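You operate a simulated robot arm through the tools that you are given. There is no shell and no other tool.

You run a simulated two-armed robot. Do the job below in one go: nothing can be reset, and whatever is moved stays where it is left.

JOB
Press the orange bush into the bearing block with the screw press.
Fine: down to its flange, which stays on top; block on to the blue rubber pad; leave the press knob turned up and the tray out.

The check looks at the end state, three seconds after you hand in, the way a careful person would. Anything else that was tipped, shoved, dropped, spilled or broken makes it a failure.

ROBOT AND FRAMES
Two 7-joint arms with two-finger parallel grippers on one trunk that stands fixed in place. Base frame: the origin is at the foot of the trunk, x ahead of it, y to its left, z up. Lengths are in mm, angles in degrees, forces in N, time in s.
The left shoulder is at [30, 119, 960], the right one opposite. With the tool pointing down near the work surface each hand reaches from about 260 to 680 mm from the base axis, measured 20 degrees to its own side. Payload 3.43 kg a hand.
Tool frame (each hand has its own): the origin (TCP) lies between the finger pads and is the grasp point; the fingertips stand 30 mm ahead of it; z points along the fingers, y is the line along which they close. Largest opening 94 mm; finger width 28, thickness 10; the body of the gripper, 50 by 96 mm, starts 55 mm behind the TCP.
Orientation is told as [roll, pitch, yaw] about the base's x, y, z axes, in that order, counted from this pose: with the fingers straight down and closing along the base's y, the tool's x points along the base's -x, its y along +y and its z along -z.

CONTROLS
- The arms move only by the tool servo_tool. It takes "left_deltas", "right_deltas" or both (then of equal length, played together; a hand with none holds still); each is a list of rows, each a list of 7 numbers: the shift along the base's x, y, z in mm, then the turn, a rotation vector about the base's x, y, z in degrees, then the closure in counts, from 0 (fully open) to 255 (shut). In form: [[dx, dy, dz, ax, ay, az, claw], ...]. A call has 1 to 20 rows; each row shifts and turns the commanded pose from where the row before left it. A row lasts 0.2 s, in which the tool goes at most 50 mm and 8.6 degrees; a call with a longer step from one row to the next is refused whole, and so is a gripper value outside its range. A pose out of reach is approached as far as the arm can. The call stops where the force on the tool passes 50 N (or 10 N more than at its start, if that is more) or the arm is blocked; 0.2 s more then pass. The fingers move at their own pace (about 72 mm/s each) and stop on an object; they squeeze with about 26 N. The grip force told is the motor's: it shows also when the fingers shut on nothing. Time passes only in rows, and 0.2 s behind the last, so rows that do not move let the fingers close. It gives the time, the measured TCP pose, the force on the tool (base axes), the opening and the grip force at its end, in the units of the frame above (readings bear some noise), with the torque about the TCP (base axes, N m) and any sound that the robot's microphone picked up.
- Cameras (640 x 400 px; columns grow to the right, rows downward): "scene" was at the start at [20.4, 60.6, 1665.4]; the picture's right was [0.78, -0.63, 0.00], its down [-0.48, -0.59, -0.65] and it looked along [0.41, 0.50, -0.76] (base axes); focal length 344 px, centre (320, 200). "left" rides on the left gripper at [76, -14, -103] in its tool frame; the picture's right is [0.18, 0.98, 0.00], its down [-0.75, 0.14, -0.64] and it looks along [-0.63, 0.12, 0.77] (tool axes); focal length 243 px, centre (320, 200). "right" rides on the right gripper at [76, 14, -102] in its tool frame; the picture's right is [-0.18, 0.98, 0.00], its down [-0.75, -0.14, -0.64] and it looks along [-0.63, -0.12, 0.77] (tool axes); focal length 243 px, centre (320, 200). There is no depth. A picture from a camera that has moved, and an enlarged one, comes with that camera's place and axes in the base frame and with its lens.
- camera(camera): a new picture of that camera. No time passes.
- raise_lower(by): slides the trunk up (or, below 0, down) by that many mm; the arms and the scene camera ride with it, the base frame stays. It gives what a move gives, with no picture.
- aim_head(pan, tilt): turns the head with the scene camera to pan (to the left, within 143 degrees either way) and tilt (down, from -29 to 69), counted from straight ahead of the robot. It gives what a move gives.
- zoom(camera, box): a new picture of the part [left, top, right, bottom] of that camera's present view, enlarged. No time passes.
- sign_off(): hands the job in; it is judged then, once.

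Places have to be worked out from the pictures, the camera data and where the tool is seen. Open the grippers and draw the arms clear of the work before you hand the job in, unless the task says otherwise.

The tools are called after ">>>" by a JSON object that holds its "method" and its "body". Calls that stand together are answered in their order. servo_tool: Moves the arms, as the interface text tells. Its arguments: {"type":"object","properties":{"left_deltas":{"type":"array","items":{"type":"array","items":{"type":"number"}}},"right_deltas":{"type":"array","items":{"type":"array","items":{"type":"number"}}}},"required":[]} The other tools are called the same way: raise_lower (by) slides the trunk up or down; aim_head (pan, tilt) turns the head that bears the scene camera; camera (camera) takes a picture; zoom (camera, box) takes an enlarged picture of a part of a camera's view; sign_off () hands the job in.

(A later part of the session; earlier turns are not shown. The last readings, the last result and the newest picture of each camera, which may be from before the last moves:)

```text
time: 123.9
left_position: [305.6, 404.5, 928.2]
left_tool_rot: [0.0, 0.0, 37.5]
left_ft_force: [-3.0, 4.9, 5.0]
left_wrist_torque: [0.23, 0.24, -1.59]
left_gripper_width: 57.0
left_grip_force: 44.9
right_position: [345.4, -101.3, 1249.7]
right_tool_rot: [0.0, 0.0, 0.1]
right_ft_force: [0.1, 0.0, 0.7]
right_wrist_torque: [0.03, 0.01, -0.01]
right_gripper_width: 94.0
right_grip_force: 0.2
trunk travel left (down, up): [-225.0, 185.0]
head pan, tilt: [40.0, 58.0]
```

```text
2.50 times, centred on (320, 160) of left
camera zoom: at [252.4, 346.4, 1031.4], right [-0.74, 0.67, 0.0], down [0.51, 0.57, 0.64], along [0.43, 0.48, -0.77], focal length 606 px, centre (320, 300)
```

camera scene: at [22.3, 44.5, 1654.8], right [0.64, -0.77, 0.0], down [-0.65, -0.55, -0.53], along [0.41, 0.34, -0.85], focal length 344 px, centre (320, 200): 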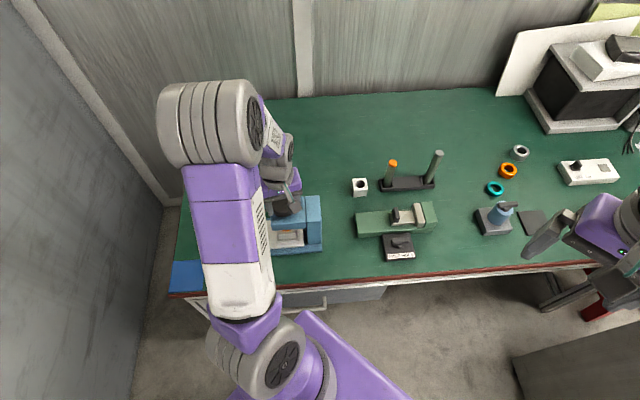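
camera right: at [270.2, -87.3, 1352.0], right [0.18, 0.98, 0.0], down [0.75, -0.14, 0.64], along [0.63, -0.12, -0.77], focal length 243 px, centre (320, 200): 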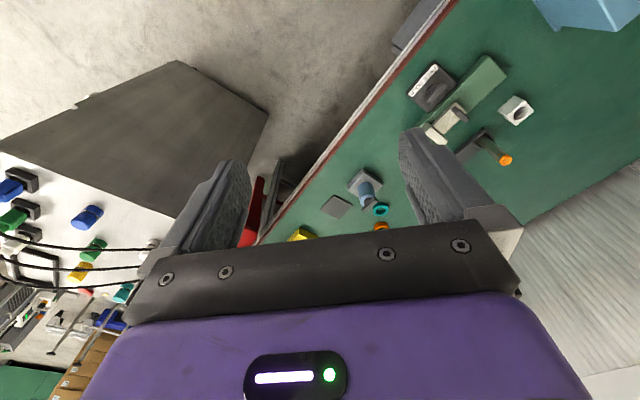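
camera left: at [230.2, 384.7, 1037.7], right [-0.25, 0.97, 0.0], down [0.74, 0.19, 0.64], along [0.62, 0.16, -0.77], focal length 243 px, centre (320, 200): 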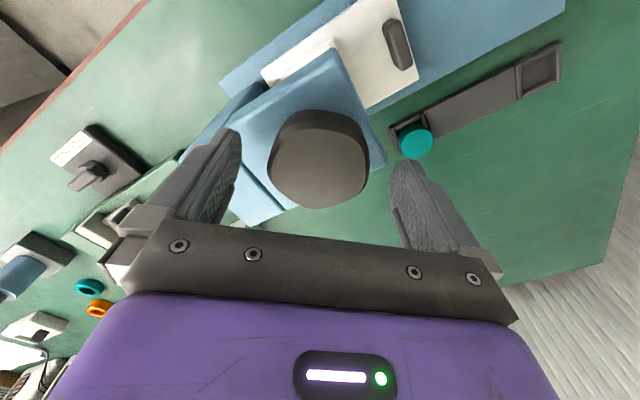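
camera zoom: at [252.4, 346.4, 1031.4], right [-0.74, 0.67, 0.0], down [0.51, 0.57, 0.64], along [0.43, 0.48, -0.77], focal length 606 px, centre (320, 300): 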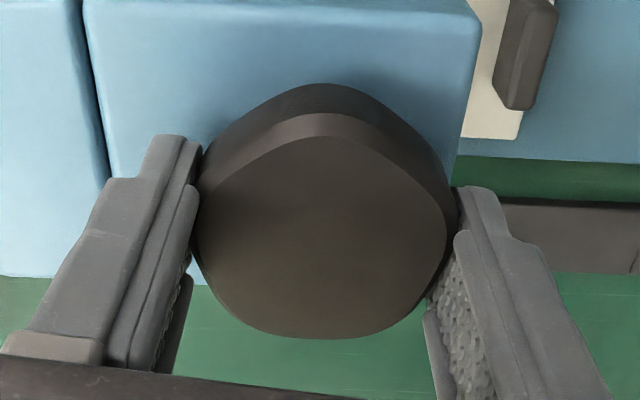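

Torque −1.6 N·m: the knob is at its upper stop. I'll release it, rise, and move above the tray handle with yaw −45°.

>>> {"method": "servo_tool", "body": {"left_deltas": [[0, 0, 0, 0, 0, 0, 150], [0, 0, 0, 0, 0, 0, 60], [0, 0, 0, 0, 0, 0, 0], [0, 0, 20, 0, 0, 0, 0], [0, 0, 25, 0, 0, 0, 0], [0, 0, 25, 0, 0, 0, 0], [-6, 5.8, 0, 0, 0, -8.25, 0], [-6, 5.8, 0, 0, 0, -8.25, 0], [-6, 5.8, 0, 0, 0, -8.25, 0], [-6, 5.8, 0, 0, 0, -8.25, 0], [-6, 5.8, 0, 0, 0, -8.25, 0], [-6, 5.8, 0, 0, 0, -8.25, 0], [-6, 5.8, 0, 0, 0, -8.25, 0], [-6, 5.8, 0, 0, 0, -8.25, 0], [-6, 5.8, 0, 0, 0, -8.25, 0], [-6, 5.8, 0, 0, 0, -8.25, 0], [0, 0, 0, 0, 0, 0, 0]]}}

>>> {"method": "camera", "body": {"camera": "left"}}

>>> {"method": "zoom", "body": {"camera": "left", "box": [240, 60, 400, 200]}}

```text
time: 127.5
left_position: [245.1, 462.5, 998.2]
left_tool_rot: [0.0, -0.1, -45.0]
left_ft_force: [-0.2, -0.5, 0.0]
left_wrist_torque: [0.03, -0.02, 0.01]
left_gripper_width: 94.0
left_grip_force: 0.0
right_position: [346.7, -102.2, 1248.2]
right_tool_rot: [0.0, 0.0, -0.1]
right_ft_force: [0.0, 0.5, -0.4]
right_wrist_torque: [-0.02, 0.01, 0.0]
right_gripper_width: 94.0
right_grip_force: 0.1
trunk travel left (down, up): [-225.0, 185.0]
head pan, tilt: [40.0, 58.0]
```

```text
taken
camera left: at [180.4, 505.7, 1100.9], right [0.57, 0.82, 0.0], down [0.63, -0.43, 0.64], along [0.53, -0.36, -0.77], focal length 243 px, centre (320, 200)
```

left: 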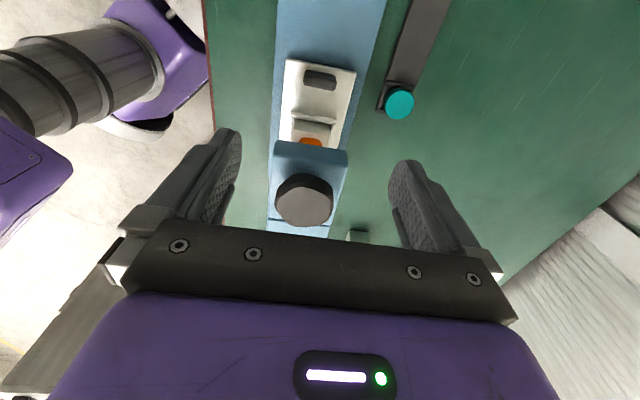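

```text
2.86 times, centred on (320, 130) of left
camera zoom: at [180.4, 505.7, 1100.9], right [0.57, 0.82, 0.0], down [0.63, -0.43, 0.64], along [0.53, -0.36, -0.77], focal length 693 px, centre (320, 400)
```

zoom: 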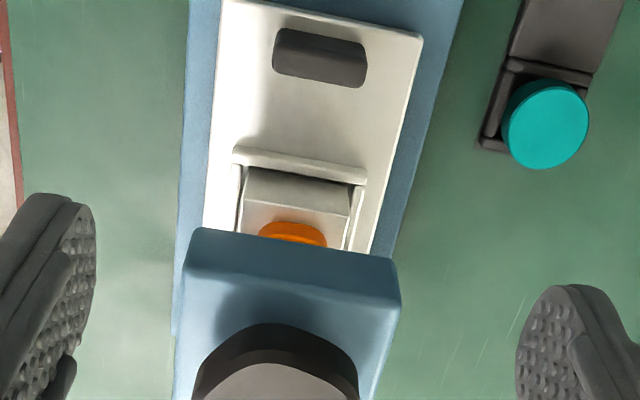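

The tool is directly above the handle. I'll lower in two stages with the fingers narrowed to 60 mm.

>>> {"method": "servo_tool", "body": {"left_deltas": [[0, 0, -40, 0, 0, 0, 60], [0, 0, -40, 0, 0, 0, 90], [0, 0, -40, 0, 0, 0, 90], [0, 0, -40, 0, 0, 0, 90], [0, 0, 0, 0, 0, 0, 90]]}}

>>> {"method": "zoom", "body": {"camera": "left", "box": [220, 60, 420, 210]}}

```text
time: 128.7
left_position: [245.2, 461.3, 836.8]
left_tool_rot: [0.1, 0.0, -44.9]
left_ft_force: [0.0, 0.3, -0.3]
left_wrist_torque: [0.02, 0.0, 0.02]
left_gripper_width: 60.7
left_grip_force: 0.1
right_position: [346.0, -102.3, 1248.2]
right_tool_rot: [0.0, 0.0, 0.1]
right_ft_force: [1.3, -0.4, -0.1]
right_wrist_torque: [0.01, -0.05, -0.01]
right_gripper_width: 94.1
right_grip_force: 0.1
trunk travel left (down, up): [-225.0, 185.0]
head pan, tilt: [40.0, 58.0]
```

```text
2.67 times, centred on (320, 135) of left
camera zoom: at [180.1, 505.1, 939.2], right [0.56, 0.83, 0.0], down [0.63, -0.43, 0.64], along [0.53, -0.36, -0.77], focal length 647 px, centre (320, 373)
```

zoom: 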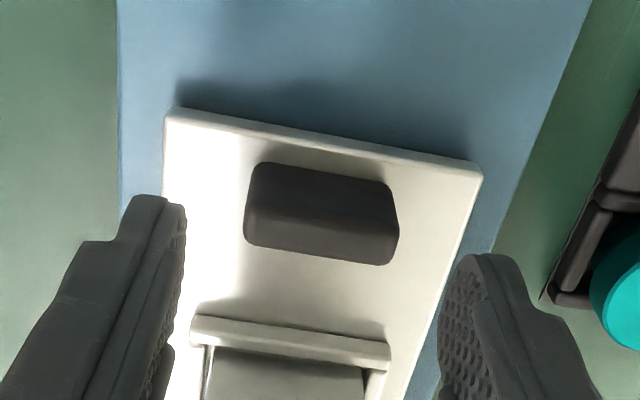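

Aligned over the handle. Lowering the rest and gripping.

>>> {"method": "servo_tool", "body": {"left_deltas": [[0, 0, -10, 0, 0, 0, 90], [0, 0, -9, 0, 0, 0, 90], [0, 0, -6, 0, 0, 0, 90], [0, 0, 0, 0, 0, 0, 90], [0, 0, 0, 0, 0, 0, 140], [0, 0, 0, 0, 0, 0, 200], [0, 0, 0, 0, 0, 0, 255], [0, 0, 0, 0, 0, 0, 255]]}}

>>> {"method": "zoom", "body": {"camera": "left", "box": [220, 110, 420, 250]}}

```text
time: 130.5
left_position: [245.6, 462.2, 813.6]
left_tool_rot: [0.0, 0.0, -45.0]
left_ft_force: [1.6, 2.0, -1.6]
left_wrist_torque: [0.35, -0.33, -0.01]
left_gripper_width: 39.9
left_grip_force: 45.3
right_position: [345.2, -103.4, 1249.1]
right_tool_rot: [0.1, -0.1, 0.0]
right_ft_force: [-0.2, -0.5, -0.8]
right_wrist_torque: [0.02, 0.03, 0.02]
right_gripper_width: 93.8
right_grip_force: 0.1
trunk travel left (down, up): [-225.0, 185.0]
head pan, tilt: [40.0, 58.0]
```

```text
2.86 times, centred on (320, 180) of left
camera zoom: at [180.4, 505.5, 915.7], right [0.56, 0.83, 0.0], down [0.63, -0.43, 0.64], along [0.53, -0.36, -0.77], focal length 693 px, centre (320, 257)
```

zoom: 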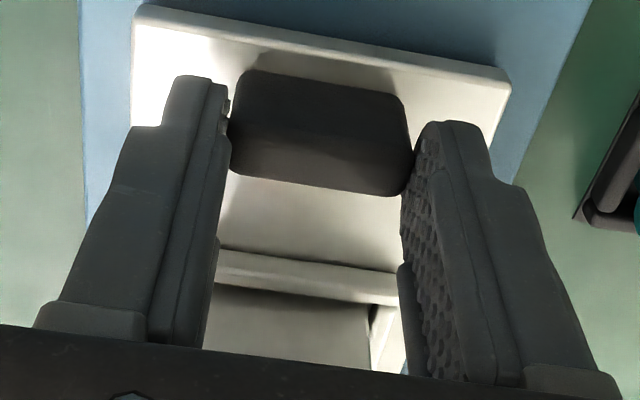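

Handle gripped. Pulling the tray out along −e1, first 55 mm.

>>> {"method": "servo_tool", "body": {"left_deltas": [[-2, 2, 0, 0, 0, 0, 255], [-4, 4, 0, 0, 0, 0, 255], [-6, 6, 0, 0, 0, 0, 255], [-7, 7, 0, 0, 0, 0, 255], [-7, 7, 0, 0, 0, 0, 255], [-6, 6, 0, 0, 0, 0, 255], [-4, 4, 0, 0, 0, 0, 255], [-3, 3, 0, 0, 0, 0, 255]]}}

>>> {"method": "camera", "body": {"camera": "left"}}

>>> {"method": "aim_head", "body": {"pan": 62, "tilt": 58}}

>>> {"method": "zoom", "body": {"camera": "scene", "box": [280, 160, 420, 270]}}

```text
time: 132.3
left_position: [206.2, 501.9, 814.1]
left_tool_rot: [0.0, 0.0, -45.0]
left_ft_force: [6.1, 6.8, -7.3]
left_wrist_torque: [0.55, -0.7, -0.02]
left_gripper_width: 39.6
left_grip_force: 45.1
right_position: [344.8, -101.5, 1247.8]
right_tool_rot: [0.0, 0.0, 0.0]
right_ft_force: [-0.2, 0.3, -0.3]
right_wrist_torque: [0.01, 0.0, 0.02]
right_gripper_width: 94.3
right_grip_force: 0.2
trunk travel left (down, up): [-225.0, 185.0]
head pan, tilt: [40.0, 58.0]
```

```text
taken
camera left: at [140.8, 545.4, 915.7], right [0.56, 0.83, 0.0], down [0.63, -0.43, 0.64], along [0.53, -0.36, -0.77], focal length 243 px, centre (320, 200)
```

left: 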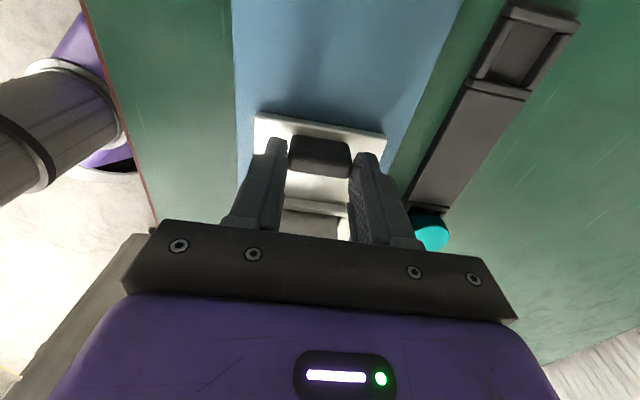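

```text
time: 133.2
left_position: [206.0, 501.2, 812.3]
left_tool_rot: [-0.1, 0.0, -45.0]
left_ft_force: [5.9, 6.6, -10.1]
left_wrist_torque: [0.53, -0.3, -0.06]
left_gripper_width: 40.0
left_grip_force: 44.5
right_position: [346.6, -100.8, 1250.1]
right_tool_rot: [-0.1, 0.0, 0.0]
right_ft_force: [-0.3, 0.2, 0.9]
right_wrist_torque: [-0.05, -0.05, 0.03]
right_gripper_width: 93.8
right_grip_force: 0.0
trunk travel left (down, up): [-225.0, 185.0]
head pan, tilt: [62.0, 58.0]
```

```text
3.64 times, centred on (350, 215) of scene
camera zoom: at [5.1, 63.2, 1654.6], right [0.88, -0.47, 0.0], down [-0.4, -0.75, -0.53], along [0.25, 0.47, -0.85], focal length 1251 px, centre (211, 146)
```

zoom: 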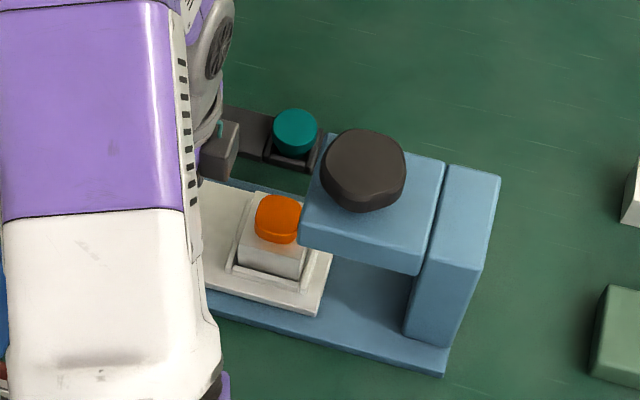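

The pressed block is coming out cleanly. Continuing outward about 70 mm with small relief corrections.

>>> {"method": "servo_tool", "body": {"left_deltas": [[-3, 2, -0.5, 0, 0, 0, 255], [-5, 5, 0, 0, 0, 0, 255], [-7, 7, 0, 0, 0, 0, 255], [-8, 8, 0, 0, 0, 0, 255], [-8, 8, 0, 0, 0, 0, 255], [-8, 8, 0, 0, 0, 0, 255], [-6, 6, 0, 0, 0, 0, 255], [-4, 4, 0, 0, 0, 0, 255], [-2, 2, 0, 0, 0, 0, 255]]}}

>>> {"method": "servo_tool", "body": {"left_deltas": [[-3, 3, -0.3, 0, 0, 0, 255], [-5, 5, 0, 0, 0, 0, 255], [-5, 5, 0, 0, 0, 0, 255], [-4, 4, 0, 0, 0, 0, 255], [-2, 2, 0, 0, 0, 0, 255], [-1, 1, 0, 0, 0, 0, 255]]}}

>>> {"method": "camera", "body": {"camera": "left"}}

>>> {"method": "zoom", "body": {"camera": "scene", "box": [240, 160, 420, 270]}}

```text
time: 135.2
left_position: [156.6, 549.5, 813.2]
left_tool_rot: [0.2, 0.0, -45.1]
left_ft_force: [12.1, 10.7, 17.8]
left_wrist_torque: [-0.7, -0.78, 0.05]
left_gripper_width: 40.0
left_grip_force: 45.5
right_position: [344.7, -103.0, 1249.4]
right_tool_rot: [0.1, 0.0, 0.0]
right_ft_force: [0.6, 0.5, 0.3]
right_wrist_torque: [-0.02, 0.0, 0.06]
right_gripper_width: 93.9
right_grip_force: 0.1
trunk travel left (down, up): [-225.0, 185.0]
head pan, tilt: [62.0, 58.0]
```

```text
time: 136.6
left_position: [135.1, 570.9, 812.7]
left_tool_rot: [0.3, 0.1, -45.0]
left_ft_force: [12.5, 10.8, 13.8]
left_wrist_torque: [0.73, -0.63, -0.07]
left_gripper_width: 39.7
left_grip_force: 45.5
right_position: [346.4, -102.1, 1248.2]
right_tool_rot: [0.0, 0.0, 0.1]
right_ft_force: [0.0, -0.6, -0.6]
right_wrist_torque: [0.0, 0.04, -0.03]
right_gripper_width: 94.0
right_grip_force: 0.1
trunk travel left (down, up): [-225.0, 185.0]
head pan, tilt: [62.0, 58.0]
```

```text
taken
camera left: at [71.1, 614.1, 915.7], right [0.56, 0.83, 0.01], down [0.63, -0.44, 0.64], along [0.53, -0.36, -0.77], focal length 243 px, centre (320, 200)
```

left: 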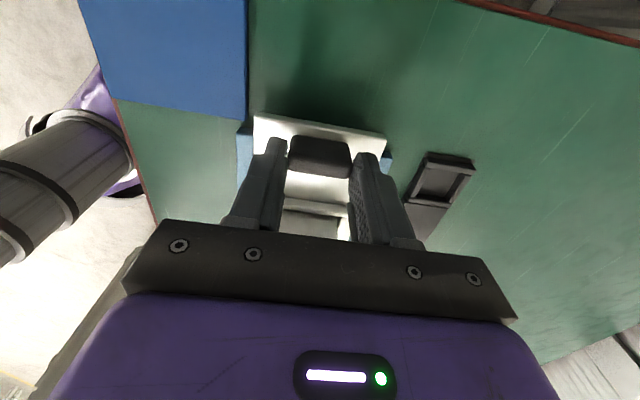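

```text
3.56 times, centred on (330, 215) of scene
camera zoom: at [5.1, 61.3, 1654.7], right [0.88, -0.47, 0.0], down [-0.4, -0.75, -0.53], along [0.25, 0.47, -0.85], focal length 1224 px, centre (284, 147)
```

zoom: 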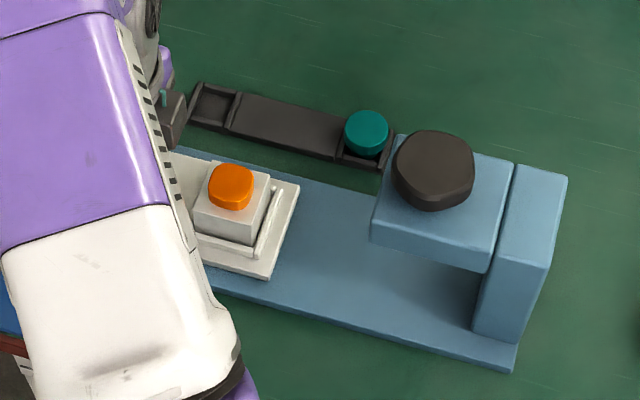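

About 6 mm short of the tray's original out position. I'll finish the pull in small steps, easing the side load.

>>> {"method": "servo_tool", "body": {"left_deltas": [[-1.9, 0.5, -0.8, 0, 0, 0, 255], [-1.2, 1.2, 0, 0, 0, 0, 255], [-1.2, 1.2, 0, 0, 0, 0, 255], [-0.7, 0.7, 0, 0, 0, 0, 255], [0, 0, 0, 0, 0, 0, 255]]}}

>>> {"method": "zoom", "body": {"camera": "left", "box": [220, 60, 420, 250]}}

```text
time: 137.8
left_position: [132.5, 574.3, 813.6]
left_tool_rot: [0.3, 0.3, -45.1]
left_ft_force: [16.5, 12.7, 14.4]
left_wrist_torque: [0.95, -0.23, 0.13]
left_gripper_width: 40.0
left_grip_force: 44.7
right_position: [346.7, -102.2, 1248.7]
right_tool_rot: [0.0, 0.2, 0.0]
right_ft_force: [0.6, 0.8, -0.2]
right_wrist_torque: [0.01, 0.01, 0.04]
right_gripper_width: 93.9
right_grip_force: 0.0
trunk travel left (down, up): [-225.0, 185.0]
head pan, tilt: [62.0, 58.0]
```

```text
2.11 times, centred on (320, 155) of left
camera zoom: at [67.0, 617.8, 915.7], right [0.56, 0.83, 0.01], down [0.63, -0.44, 0.64], along [0.53, -0.36, -0.77], focal length 511 px, centre (320, 295)
```

zoom: 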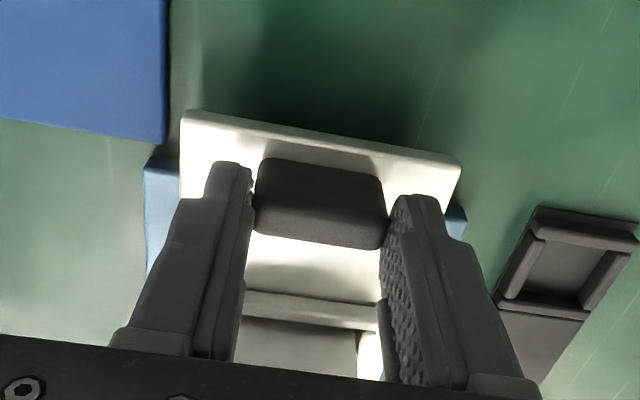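

The tray is back to within 0.6 mm of its original out position; the side load means my set-point should shift the other way. I'll fix that and nudge outward 1.5 mm to feel for the outer stop.

>>> {"method": "servo_tool", "body": {"left_deltas": [[0.9, 0.9, 0.8, 0, 0, 0, 255], [0.4, 1.6, 0.4, 0, 0, 0, 255], [-0.7, 0.7, 0, 0, 0, 0, 255], [0, 0, 0, 0, 0, 0, 255]]}}

>>> {"method": "zoom", "body": {"camera": "left", "box": [220, 60, 420, 250]}}

```text
time: 138.8
left_position: [131.6, 575.1, 813.3]
left_tool_rot: [0.0, 0.0, -45.0]
left_ft_force: [13.5, 0.6, 12.0]
left_wrist_torque: [0.71, -0.18, 0.08]
left_gripper_width: 40.0
left_grip_force: 45.1
right_position: [347.1, -103.3, 1249.0]
right_tool_rot: [0.1, 0.1, -0.1]
right_ft_force: [0.0, -1.5, 0.7]
right_wrist_torque: [0.0, -0.01, -0.03]
right_gripper_width: 94.1
right_grip_force: 0.1
trunk travel left (down, up): [-225.0, 185.0]
head pan, tilt: [62.0, 58.0]
```

```text
2.11 times, centred on (320, 155) of left
camera zoom: at [67.4, 618.8, 915.5], right [0.56, 0.83, 0.0], down [0.63, -0.43, 0.64], along [0.53, -0.36, -0.77], focal length 511 px, centre (320, 295)
```

zoom: 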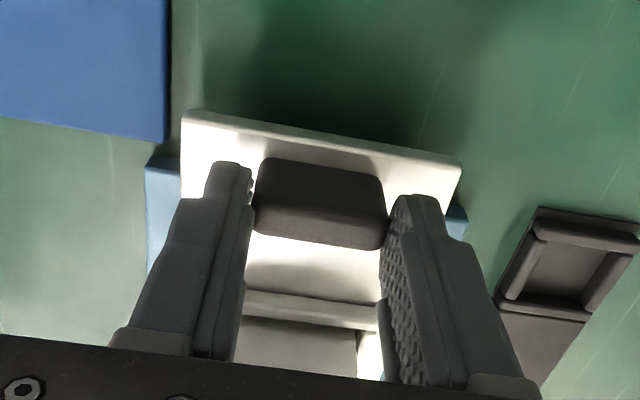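

9 N opposing: the tray is at its outer stop, fully out. I'll release the handle and rise.

>>> {"method": "servo_tool", "body": {"left_deltas": [[0.4, -0.4, 0, 0, 0, 0, 255], [0, 0, 0, 0, 0, 0, 130], [0, 0, 0, 0, 0, 0, 90], [0, 0, 0, 0, 0, 0, 90], [0, 0, 15, 0, 0, 0, 90], [0, 0, 30, 0, 0, 0, 60], [0, 0, 40, 0, 0, 0, 0], [0, 0, 30, 0, 0, 0, 0]]}}

>>> {"method": "camera", "body": {"camera": "left"}}

>>> {"method": "zoom", "body": {"camera": "left", "box": [220, 60, 420, 220]}}

```text
time: 140.6
left_position: [127.9, 575.6, 927.4]
left_tool_rot: [0.0, 0.0, -45.0]
left_ft_force: [0.2, 0.4, 0.1]
left_wrist_torque: [0.02, 0.02, 0.02]
left_gripper_width: 94.0
left_grip_force: 0.0
right_position: [346.7, -102.3, 1249.3]
right_tool_rot: [0.1, -0.1, 0.0]
right_ft_force: [0.4, 0.0, -0.3]
right_wrist_torque: [0.01, -0.02, 0.0]
right_gripper_width: 93.8
right_grip_force: 0.1
trunk travel left (down, up): [-225.0, 185.0]
head pan, tilt: [62.0, 58.0]
```

```text
taken
camera left: at [63.8, 620.7, 1030.1], right [0.56, 0.83, 0.0], down [0.63, -0.43, 0.64], along [0.53, -0.36, -0.77], focal length 243 px, centre (320, 200)
```

left: 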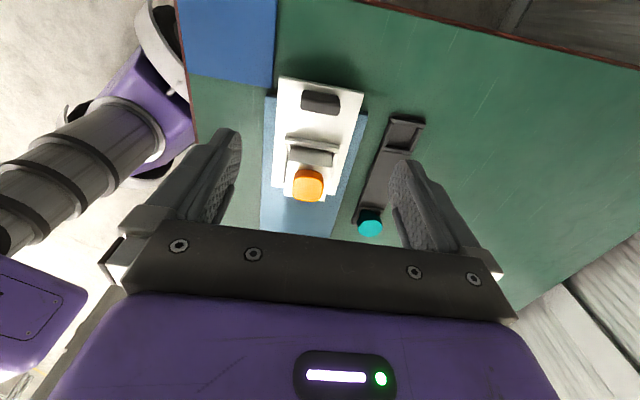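

```text
2.50 times, centred on (320, 140) of left
camera zoom: at [63.8, 620.7, 1030.1], right [0.56, 0.83, 0.0], down [0.63, -0.43, 0.64], along [0.53, -0.36, -0.77], focal length 606 px, centre (320, 350)
```

zoom: 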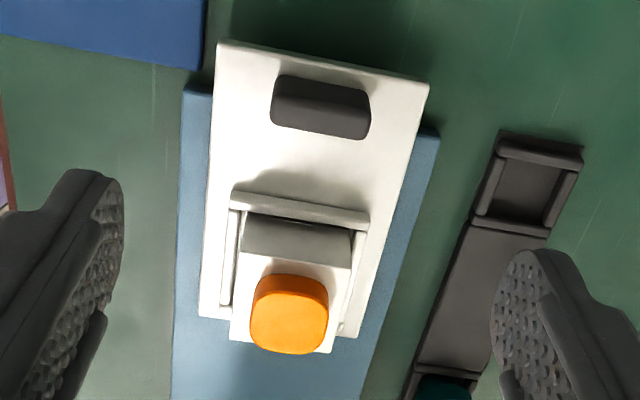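

The tray is out and the bush sits flange-down on the block. The fence bars top out near z≈781 and the block at ≈803, so I can grip the block's upper part. Moving above the block now.

>>> {"method": "servo_tool", "body": {"left_deltas": [[16, -15, 0, 0, 0, 0, 0], [16, -15, 0, 0, 0, 0, 0], [16, -15, -10, 0, 0, 0, 0], [15, -15, -15, 0, 0, 0, 0], [0, 0, 0, 0, 0, 0, 0]]}}

>>> {"method": "camera", "body": {"camera": "left"}}

>>> {"method": "zoom", "body": {"camera": "left", "box": [220, 50, 420, 210]}}

```text
time: 141.8
left_position: [193.0, 515.5, 903.5]
left_tool_rot: [0.0, 0.0, -44.9]
left_ft_force: [-1.3, -0.1, -0.8]
left_wrist_torque: [0.02, 0.01, -0.02]
left_gripper_width: 94.0
left_grip_force: 0.1
right_position: [346.3, -102.3, 1249.0]
right_tool_rot: [0.0, 0.0, 0.0]
right_ft_force: [0.5, -0.5, -0.2]
right_wrist_torque: [0.02, -0.03, 0.02]
right_gripper_width: 94.1
right_grip_force: 0.0
trunk travel left (down, up): [-225.0, 185.0]
head pan, tilt: [62.0, 58.0]
```

```text
taken
camera left: at [127.2, 559.2, 1005.7], right [0.56, 0.83, 0.0], down [0.63, -0.43, 0.64], along [0.53, -0.36, -0.77], focal length 243 px, centre (320, 200)
```

left: 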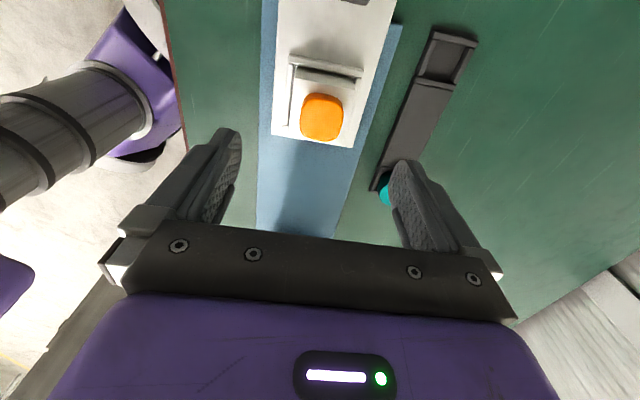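

```text
2.50 times, centred on (320, 130) of left
camera zoom: at [127.2, 559.2, 1005.7], right [0.56, 0.83, 0.0], down [0.63, -0.43, 0.64], along [0.53, -0.36, -0.77], focal length 606 px, centre (320, 375)
```

zoom: 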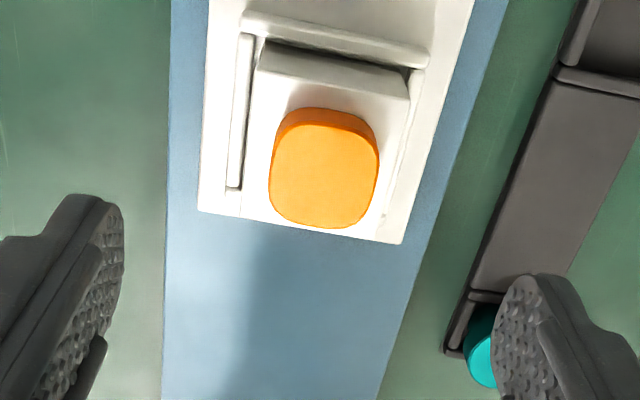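

The tool is within 1 mm of the block's centre. I'll lower to TCP z≈816 (tips ≈786, just above the fence bars).

>>> {"method": "servo_tool", "body": {"left_deltas": [[0.4, 0.8, -25, 0, 0, 0, 40], [0, 0, -25, 0, 0, 0, 40], [0, 0, -20, 0, 0, 0, 40], [0, 0, -10, 0, 0, 0, 40], [0, 0, -6, 0, 0, 0, 40], [0, 0, 0, 0, 0, 0, 40]]}}

>>> {"method": "camera", "body": {"camera": "left"}}

>>> {"method": "zoom", "body": {"camera": "left", "box": [220, 80, 420, 240]}}

```text
time: 143.2
left_position: [194.1, 517.9, 816.5]
left_tool_rot: [0.0, 0.0, -45.0]
left_ft_force: [0.5, -0.2, -0.3]
left_wrist_torque: [0.01, -0.01, 0.0]
left_gripper_width: 79.3
left_grip_force: 0.1
right_position: [346.5, -103.3, 1249.5]
right_tool_rot: [0.1, 0.0, 0.0]
right_ft_force: [0.5, -0.9, 0.0]
right_wrist_torque: [-0.01, 0.03, -0.03]
right_gripper_width: 93.6
right_grip_force: 0.1
trunk travel left (down, up): [-225.0, 185.0]
head pan, tilt: [62.0, 58.0]
```

```text
taken
camera left: at [129.3, 561.8, 919.1], right [0.56, 0.83, 0.0], down [0.63, -0.43, 0.64], along [0.53, -0.36, -0.77], focal length 243 px, centre (320, 200)
```

left: 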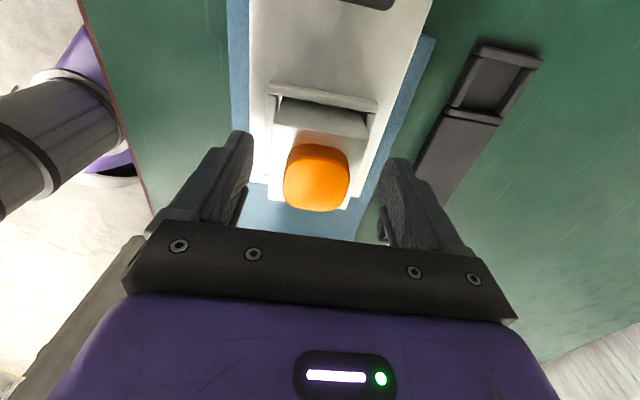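

```text
2.50 times, centred on (320, 160) of left
camera zoom: at [129.3, 561.8, 919.1], right [0.56, 0.83, 0.0], down [0.63, -0.43, 0.64], along [0.53, -0.36, -0.77], focal length 606 px, centre (320, 300)
```

zoom: 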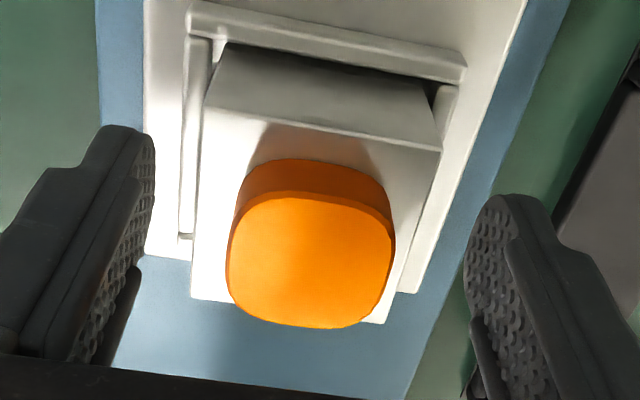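

Slightly off in e2 (≈2 mm); I'll correct and close on the block.

>>> {"method": "servo_tool", "body": {"left_deltas": [[-1, -1.8, 0, 0, 0, 0, 40], [0, 0, 0, 0, 0, 0, 40], [0, 0, 0, 0, 0, 0, 100], [0, 0, 0, 0, 0, 0, 160], [0, 0, 0, 0, 0, 0, 255], [0, 0, 0, 0, 0, 0, 255]]}}

>>> {"method": "zoom", "body": {"camera": "left", "box": [220, 80, 420, 240]}}

```text
time: 144.6
left_position: [193.6, 515.1, 816.2]
left_tool_rot: [0.0, 0.0, -45.0]
left_ft_force: [-0.3, -1.1, -0.1]
left_wrist_torque: [-0.07, 0.05, -0.01]
left_gripper_width: 49.8
left_grip_force: 26.1
right_position: [346.7, -102.4, 1248.0]
right_tool_rot: [0.0, -0.1, 0.0]
right_ft_force: [-0.5, -0.1, -0.3]
right_wrist_torque: [0.03, 0.01, -0.03]
right_gripper_width: 93.9
right_grip_force: 0.0
trunk travel left (down, up): [-225.0, 185.0]
head pan, tilt: [62.0, 58.0]
```

```text
2.50 times, centred on (320, 160) of left
camera zoom: at [128.6, 559.6, 918.9], right [0.56, 0.83, 0.0], down [0.63, -0.43, 0.64], along [0.53, -0.36, -0.77], focal length 606 px, centre (320, 300)
```

zoom: 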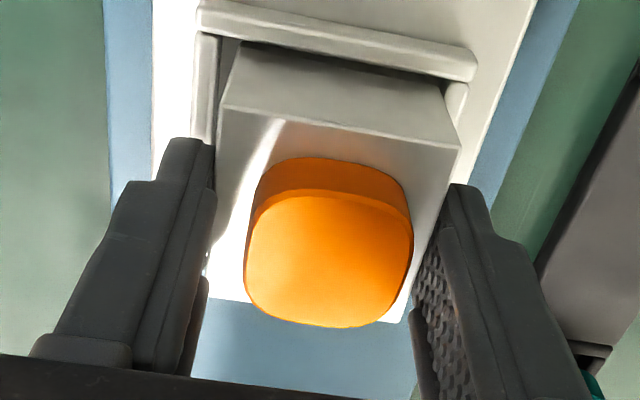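

Block gripped (49.8 mm, 26 N). I'll lift slowly and check that it comes up clean and the tray stays.

>>> {"method": "servo_tool", "body": {"left_deltas": [[0, 0, 3, 0, 0, 0, 255], [0, 0, 5, 0, 0, 0, 255], [0, 0, 6, 0, 0, 0, 255], [0, 0, 6, 0, 0, 0, 255]]}}

>>> {"method": "camera", "body": {"camera": "left"}}

>>> {"method": "zoom", "body": {"camera": "left", "box": [220, 60, 420, 220]}}

```text
time: 145.6
left_position: [192.9, 516.0, 836.6]
left_tool_rot: [0.1, 0.0, -45.0]
left_ft_force: [-0.3, 0.2, -2.5]
left_wrist_torque: [-0.01, -0.03, -0.02]
left_gripper_width: 49.9
left_grip_force: 25.9
right_position: [346.1, -102.5, 1248.9]
right_tool_rot: [0.0, -0.1, 0.1]
right_ft_force: [-0.6, 0.1, 0.2]
right_wrist_torque: [0.01, -0.01, -0.02]
right_gripper_width: 94.0
right_grip_force: 0.1
trunk travel left (down, up): [-225.0, 185.0]
head pan, tilt: [62.0, 58.0]
```

```text
taken
camera left: at [128.2, 559.3, 939.4], right [0.56, 0.83, 0.0], down [0.63, -0.43, 0.64], along [0.53, -0.36, -0.77], focal length 243 px, centre (320, 200)
```

left: 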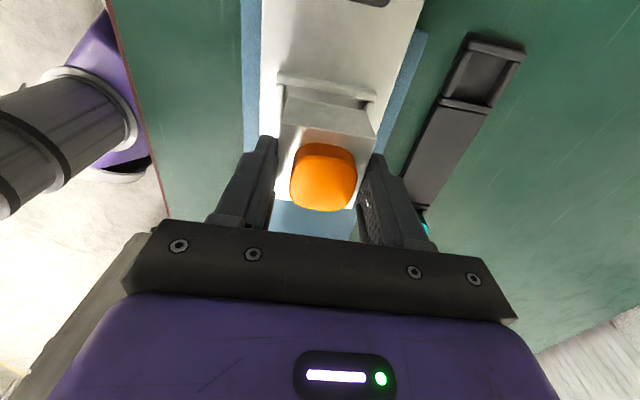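

```text
2.50 times, centred on (320, 140) of left
camera zoom: at [128.2, 559.3, 939.4], right [0.56, 0.83, 0.0], down [0.63, -0.43, 0.64], along [0.53, -0.36, -0.77], focal length 606 px, centre (320, 350)
```

zoom: 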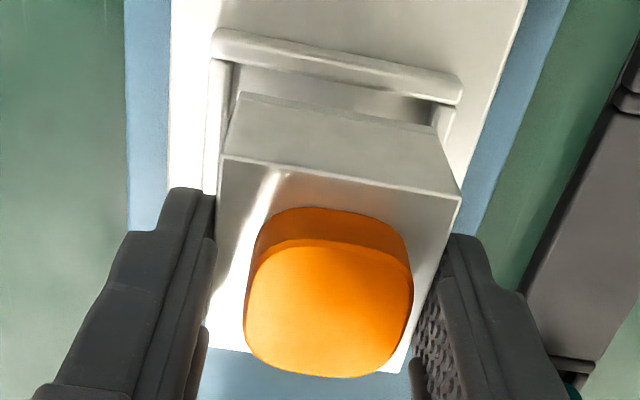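

The block came up cleanly (≈2.5 N). From several views the pad is about 88 mm square, aligned with the bench, centred near (36, 532). I'll raise further and carry the block over toward it.

>>> {"method": "servo_tool", "body": {"left_deltas": [[0, 0, 15, 0, 0, 0, 255], [0, 0, 20, 0, 0, 0, 255], [0, 0, 20, 0, 0, 0, 255], [-18, 2, 0, 0, 0, 0, 255], [-22, 2, 0, 0, 0, 0, 255], [-22, 2, 0, 0, 0, 0, 255], [-22, 2, 0, 0, 0, 0, 255], [-16, 2, 0, 0, 0, 0, 255], [0, 0, 0, 0, 0, 0, 255]]}}

>>> {"method": "camera", "body": {"camera": "left"}}

>>> {"method": "camera", "body": {"camera": "scene"}}

```text
time: 147.6
left_position: [92.3, 525.7, 890.2]
left_tool_rot: [-0.1, -0.1, -45.0]
left_ft_force: [-0.1, 1.5, -2.2]
left_wrist_torque: [0.04, 0.0, 0.0]
left_gripper_width: 49.9
left_grip_force: 26.0
right_position: [345.6, -102.8, 1249.4]
right_tool_rot: [0.0, 0.1, 0.0]
right_ft_force: [0.2, -0.4, 0.1]
right_wrist_torque: [0.04, 0.01, -0.01]
right_gripper_width: 93.9
right_grip_force: 0.0
trunk travel left (down, up): [-225.0, 185.0]
head pan, tilt: [62.0, 58.0]
```

```text
taken
camera left: at [27.6, 568.3, 994.2], right [0.56, 0.83, 0.0], down [0.63, -0.43, 0.64], along [0.53, -0.36, -0.77], focal length 243 px, centre (320, 200)
```

left: 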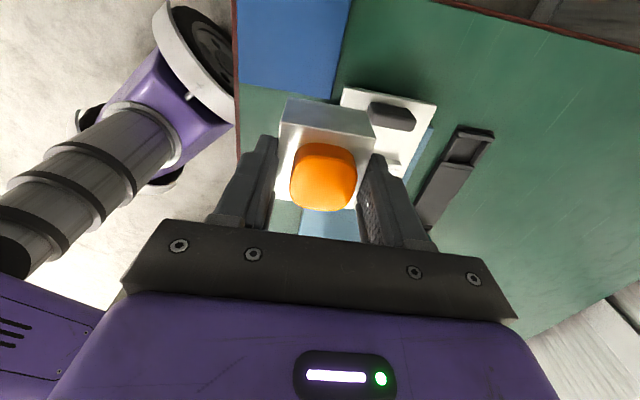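

```text
taken
camera scene: at [4.1, 61.6, 1654.7], right [0.88, -0.47, 0.0], down [-0.4, -0.75, -0.53], along [0.25, 0.47, -0.85], focal length 344 px, centre (320, 200)
```

scene: 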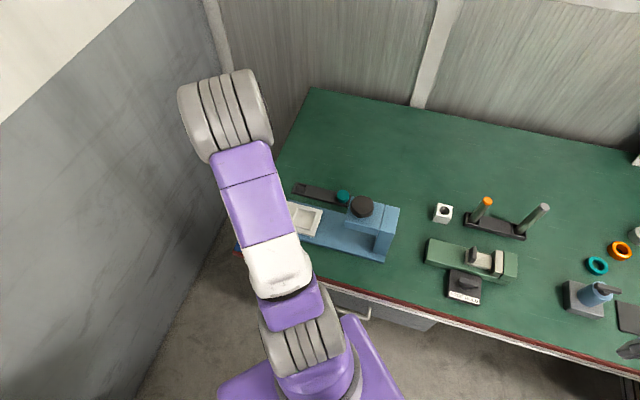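

The pad's corner positions from this view again put its centre near (35, 532). I'll move the last 55 mm over it.

>>> {"method": "servo_tool", "body": {"left_deltas": [[-18, 2.5, 0, 0, 0, 0, 255], [-18, 2.5, 0, 0, 0, 0, 255], [-14, 2, 0, 0, 0, 0, 255], [-5, 0.5, 0, 0, 0, 0, 255], [0, 0, 0, 0, 0, 0, 255], [0, 0, 0, 0, 0, 0, 255]]}}

>>> {"method": "camera", "body": {"camera": "left"}}

>>> {"method": "aim_head", "body": {"pan": 95, "tilt": 62}}

>>> {"method": "camera", "body": {"camera": "scene"}}

```text
time: 149.0
left_position: [37.4, 532.8, 891.6]
left_tool_rot: [0.0, 0.0, -45.1]
left_ft_force: [0.1, 0.1, -3.5]
left_wrist_torque: [0.0, 0.0, 0.03]
left_gripper_width: 49.9
left_grip_force: 25.5
right_position: [346.8, -103.8, 1249.4]
right_tool_rot: [0.0, 0.0, 0.1]
right_ft_force: [0.0, 0.1, -0.5]
right_wrist_torque: [0.02, 0.0, 0.0]
right_gripper_width: 94.1
right_grip_force: 0.0
trunk travel left (down, up): [-225.0, 185.0]
head pan, tilt: [62.0, 58.0]
```

```text
taken
camera left: at [-26.9, 577.0, 994.1], right [0.56, 0.83, 0.0], down [0.63, -0.43, 0.64], along [0.53, -0.36, -0.77], focal length 243 px, centre (320, 200)
```

left: 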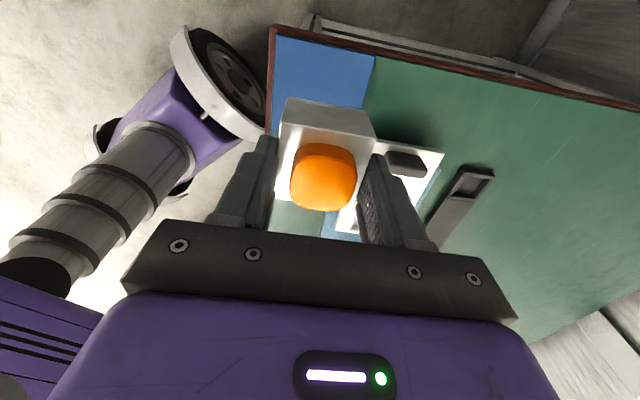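

```text
time: 150.0
left_position: [37.7, 532.7, 890.1]
left_tool_rot: [-0.1, 0.0, -45.0]
left_ft_force: [-0.1, 0.1, -3.3]
left_wrist_torque: [-0.02, 0.03, -0.01]
left_gripper_width: 49.8
left_grip_force: 25.7
right_position: [346.1, -102.4, 1249.1]
right_tool_rot: [0.0, 0.0, 0.0]
right_ft_force: [-0.3, 0.0, -0.2]
right_wrist_torque: [-0.03, 0.02, -0.02]
right_gripper_width: 94.1
right_grip_force: 0.0
trunk travel left (down, up): [-225.0, 185.0]
head pan, tilt: [95.0, 62.0]
```

```text
taken
camera scene: at [-33.9, 64.9, 1650.1], right [1.0, 0.09, 0.0], down [0.08, -0.88, -0.47], along [-0.04, 0.47, -0.88], focal length 344 px, centre (320, 200)
```

scene: 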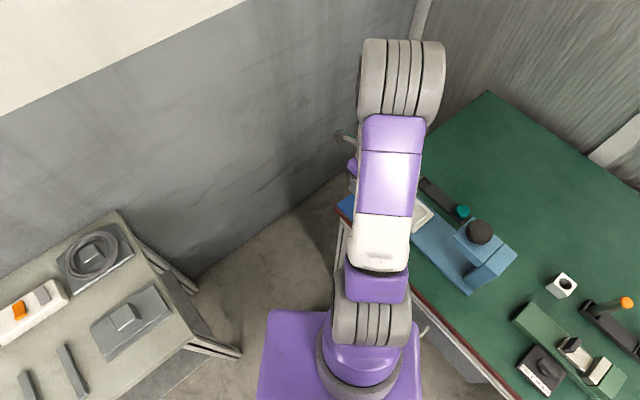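

The tool is within ~1 mm of the pad's centre. Lowering 85 mm, then I'll feel for contact in small steps.

>>> {"method": "servo_tool", "body": {"left_deltas": [[0, 0, -20, 0, 0, 0, 255], [0, 0, -20, 0, 0, 0, 255], [0, 0, -20, 0, 0, 0, 255], [0, 0, -15, 0, 0, 0, 255], [0, 0, -8, 0, 0, 0, 255], [0, 0, 0, 0, 0, 0, 255]]}}

>>> {"method": "camera", "body": {"camera": "left"}}

```text
time: 151.4
left_position: [38.6, 533.5, 807.7]
left_tool_rot: [-0.1, -0.1, -44.9]
left_ft_force: [0.2, 0.2, -2.4]
left_wrist_torque: [-0.03, 0.02, 0.03]
left_gripper_width: 49.7
left_grip_force: 26.1
right_position: [346.2, -101.9, 1249.5]
right_tool_rot: [0.0, 0.0, -0.1]
right_ft_force: [-0.4, -0.9, -0.2]
right_wrist_torque: [0.01, 0.01, 0.01]
right_gripper_width: 94.0
right_grip_force: 0.1
trunk travel left (down, up): [-225.0, 185.0]
head pan, tilt: [95.0, 62.0]
```

```text
taken
camera left: at [-27.1, 576.4, 910.6], right [0.56, 0.83, 0.0], down [0.63, -0.43, 0.64], along [0.53, -0.36, -0.77], focal length 243 px, centre (320, 200)
```

left: 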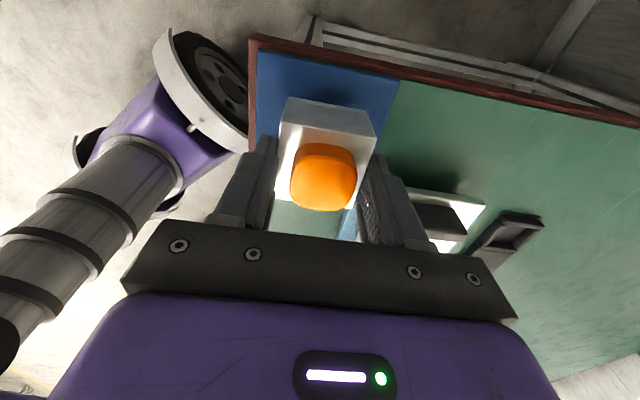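

Block is a few cm above the pad and centred. Now lowering gently, feeling for contact.

>>> {"method": "servo_tool", "body": {"left_deltas": [[0, 0, -3, 0, 0, 0, 255], [0, 0, -3, 0, 0, 0, 255], [0, 0, -2, 0, 0, 0, 255], [0, 0, -2, 0, 0, 0, 255], [0, 0, 0, 0, 0, 0, 255]]}}

>>> {"method": "servo_tool", "body": {"left_deltas": [[0, 0, -1.5, 0, 0, 0, 255], [0, 0, -1.5, 0, 0, 0, 255], [0, 0, -1, 0, 0, 0, 255], [0, 0, 0, 0, 0, 0, 255]]}}

>>> {"method": "zoom", "body": {"camera": "left", "box": [220, 30, 440, 230]}}

```text
time: 152.6
left_position: [38.0, 532.3, 799.4]
left_tool_rot: [0.0, -0.1, -44.9]
left_ft_force: [-0.5, -0.5, -3.6]
left_wrist_torque: [-0.03, -0.01, 0.0]
left_gripper_width: 49.6
left_grip_force: 26.0
right_position: [345.8, -101.9, 1250.1]
right_tool_rot: [0.0, 0.0, 0.1]
right_ft_force: [0.0, 0.9, 0.5]
right_wrist_torque: [-0.01, -0.02, 0.0]
right_gripper_width: 94.0
right_grip_force: 0.1
trunk travel left (down, up): [-225.0, 185.0]
head pan, tilt: [95.0, 62.0]
```

```text
time: 153.6
left_position: [37.8, 532.1, 796.2]
left_tool_rot: [0.1, 0.1, -44.9]
left_ft_force: [-5.2, -0.1, 22.9]
left_wrist_torque: [-0.09, 0.14, -0.07]
left_gripper_width: 49.8
left_grip_force: 26.1
right_position: [345.6, -104.7, 1249.8]
right_tool_rot: [0.2, 0.0, 0.0]
right_ft_force: [-0.8, -0.6, -0.5]
right_wrist_torque: [-0.01, 0.03, 0.02]
right_gripper_width: 94.0
right_grip_force: 0.0
trunk travel left (down, up): [-225.0, 185.0]
head pan, tilt: [95.0, 62.0]
```

```text
2.00 times, centred on (330, 130) of left
camera zoom: at [-27.2, 575.9, 899.1], right [0.56, 0.83, 0.0], down [0.63, -0.43, 0.64], along [0.53, -0.36, -0.77], focal length 485 px, centre (300, 340)
```

zoom: 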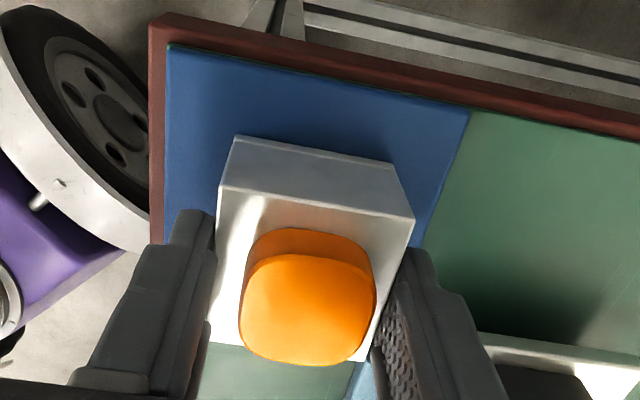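

Contact at 23 N: the block is resting on the pad with ~20 mm margins around. I'll ease off and open the fingers moderately.

>>> {"method": "servo_tool", "body": {"left_deltas": [[0, 0, 1.5, 0, 0, 0, 255], [0, 0, 0.8, 0, 0, 0, 255], [0, 0, 0, 0, 0, 0, 110], [0, 0, 0, 0, 0, 0, 80], [0, 0, 0, 0, 0, 0, 60], [0, 0, 0, 0, 0, 0, 60]]}}

>>> {"method": "zoom", "body": {"camera": "left", "box": [220, 30, 440, 230]}}

```text
time: 155.0
left_position: [37.6, 532.3, 797.0]
left_tool_rot: [0.1, 0.1, -45.0]
left_ft_force: [0.4, -1.5, 0.2]
left_wrist_torque: [-0.03, -0.03, -0.01]
left_gripper_width: 71.8
left_grip_force: 0.0
right_position: [345.9, -102.1, 1248.6]
right_tool_rot: [0.1, 0.0, -0.1]
right_ft_force: [0.9, -0.7, 0.9]
right_wrist_torque: [0.03, -0.04, 0.0]
right_gripper_width: 93.7
right_grip_force: 0.1
trunk travel left (down, up): [-225.0, 185.0]
head pan, tilt: [95.0, 62.0]
```

```text
2.00 times, centred on (330, 130) of left
camera zoom: at [-26.4, 576.5, 900.2], right [0.56, 0.83, 0.0], down [0.63, -0.43, 0.64], along [0.53, -0.36, -0.77], focal length 485 px, centre (300, 340)
```

zoom: 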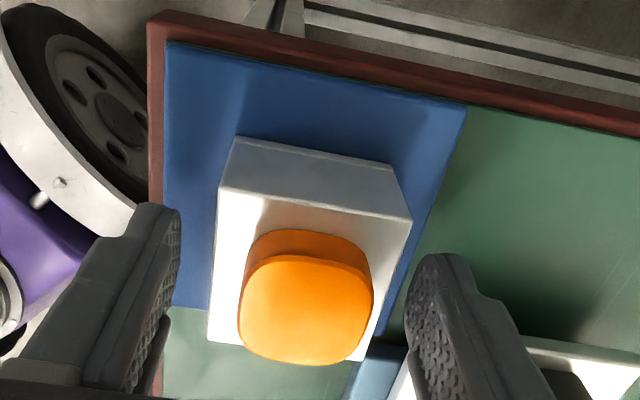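

The block stands free on the pad. I'll rise straight up and check everything from above.

>>> {"method": "servo_tool", "body": {"left_deltas": [[0, 0, 8, 0, 0, 0, 60], [0, 0, 15, 0, 0, 0, 60], [0, 0, 25, 0, 0, 0, 60], [0, 0, 30, 0, 0, 0, 30], [0, 0, 35, 0, 0, 0, 0], [0, 0, 35, 0, 0, 0, 0], [0, 0, 0, 0, 0, 0, 0]]}}

>>> {"method": "camera", "body": {"camera": "left"}}

>>> {"method": "zoom", "body": {"camera": "left", "box": [230, 30, 430, 190]}}

```text
time: 156.6
left_position: [36.1, 534.0, 946.2]
left_tool_rot: [0.0, -0.1, -45.0]
left_ft_force: [0.9, -0.4, -0.4]
left_wrist_torque: [0.02, 0.01, 0.0]
left_gripper_width: 94.1
left_grip_force: 0.0
right_position: [345.8, -101.5, 1250.0]
right_tool_rot: [-0.1, 0.1, 0.0]
right_ft_force: [-0.1, 0.6, -0.5]
right_wrist_torque: [0.0, -0.01, 0.0]
right_gripper_width: 94.1
right_grip_force: 0.0
trunk travel left (down, up): [-225.0, 185.0]
head pan, tilt: [95.0, 62.0]
```

```text
taken
camera left: at [-27.9, 578.1, 1048.7], right [0.56, 0.83, 0.0], down [0.63, -0.43, 0.64], along [0.53, -0.36, -0.77], focal length 243 px, centre (320, 200)
```

left: 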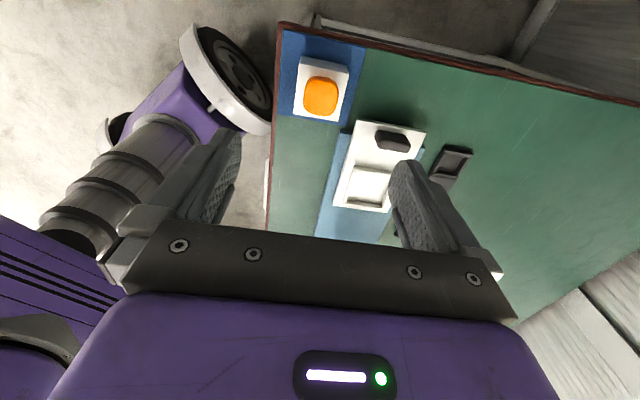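

```text
2.50 times, centred on (330, 110) of left
camera zoom: at [-27.9, 578.1, 1048.7], right [0.56, 0.83, 0.0], down [0.63, -0.43, 0.64], along [0.53, -0.36, -0.77], focal length 606 px, centre (295, 425)
```

zoom: 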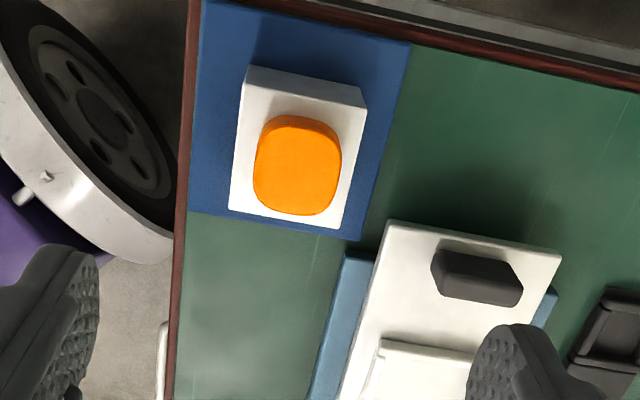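

The block with its bush sits squarely on the blue pad, tray out. I'll retreat the left arm to its start area and do a final check of everything.

>>> {"method": "servo_tool", "body": {"left_deltas": [[0, 0, 40, 0, 0, 0, 0], [0, 0, 40, 0, 0, 0, 0], [10, -3, 35, 0, 0, 5, 0], [25, -8, 25, 0, 0, 5, 0], [30, -9, 25, 0, 0, 5, 0], [32, -10, 25, 0, 0, 5, 0], [32, -10, 25, 0, 0, 5, 0], [32, -10, 25, 0, 0, 5, 0], [32, -10, 25, 0, 0, 5, 0], [32, -10, 25, 0, 0, 5, 0], [32, -10, 20, 0, 0, 5, 0]]}}

>>> {"method": "camera", "body": {"camera": "left"}}

>>> {"method": "zoom", "body": {"camera": "left", "box": [220, 0, 440, 130]}}

>>> {"method": "aim_head", "body": {"pan": 70, "tilt": 58}}

>>> {"method": "camera", "body": {"camera": "scene"}}

```text
time: 159.0
left_position: [295.3, 449.3, 1255.5]
left_tool_rot: [0.1, 0.1, 0.2]
left_ft_force: [0.0, -0.1, 0.0]
left_wrist_torque: [-0.02, 0.01, 0.02]
left_gripper_width: 94.1
left_grip_force: 0.0
right_position: [347.2, -102.8, 1248.5]
right_tool_rot: [0.0, 0.0, 0.0]
right_ft_force: [-0.3, -0.2, 0.8]
right_wrist_torque: [-0.01, 0.0, -0.02]
right_gripper_width: 94.2
right_grip_force: 0.0
trunk travel left (down, up): [-225.0, 185.0]
head pan, tilt: [95.0, 62.0]
```

```text
taken
camera left: at [219.7, 435.7, 1358.1], right [-0.19, 0.98, 0.0], down [0.75, 0.14, 0.64], along [0.63, 0.12, -0.77], focal length 243 px, centre (320, 200)
```

left: 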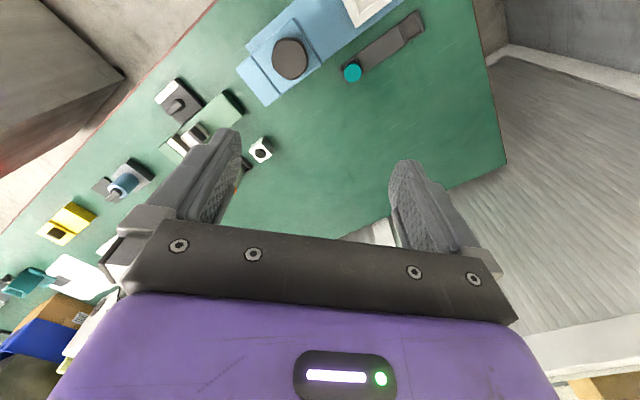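

```text
2.91 times, centred on (330, 65) of left
camera zoom: at [219.7, 435.7, 1358.1], right [-0.19, 0.98, 0.0], down [0.75, 0.14, 0.64], along [0.63, 0.12, -0.77], focal length 706 px, centre (291, 593)
```

zoom: 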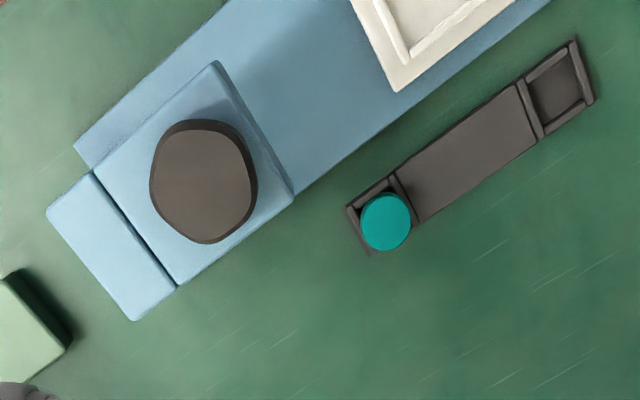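

```text
time: 159.8
left_position: [295.5, 450.7, 1253.7]
left_tool_rot: [0.0, -0.1, 0.0]
left_ft_force: [-0.1, 0.6, -0.3]
left_wrist_torque: [0.0, 0.02, 0.01]
left_gripper_width: 93.9
left_grip_force: 0.1
right_position: [346.3, -103.2, 1249.3]
right_tool_rot: [-0.1, 0.0, -0.1]
right_ft_force: [-0.3, 0.2, 1.0]
right_wrist_torque: [-0.01, -0.01, -0.01]
right_gripper_width: 94.2
right_grip_force: 0.1
trunk travel left (down, up): [-225.0, 185.0]
head pan, tilt: [70.0, 58.0]
```

```text
taken
camera scene: at [-4.8, 65.4, 1654.7], right [0.94, -0.34, 0.0], down [-0.29, -0.8, -0.53], along [0.18, 0.5, -0.85], focal length 344 px, centre (320, 200)
```

scene: 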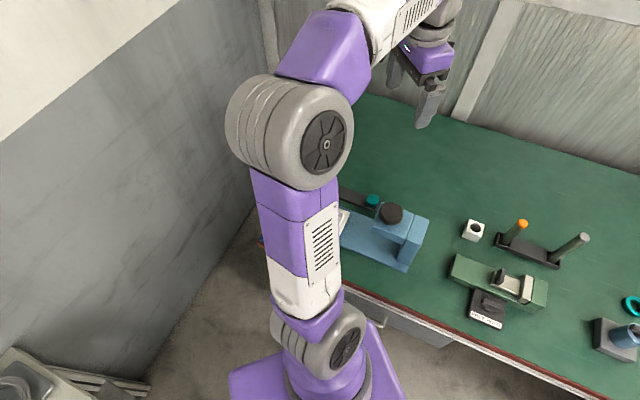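

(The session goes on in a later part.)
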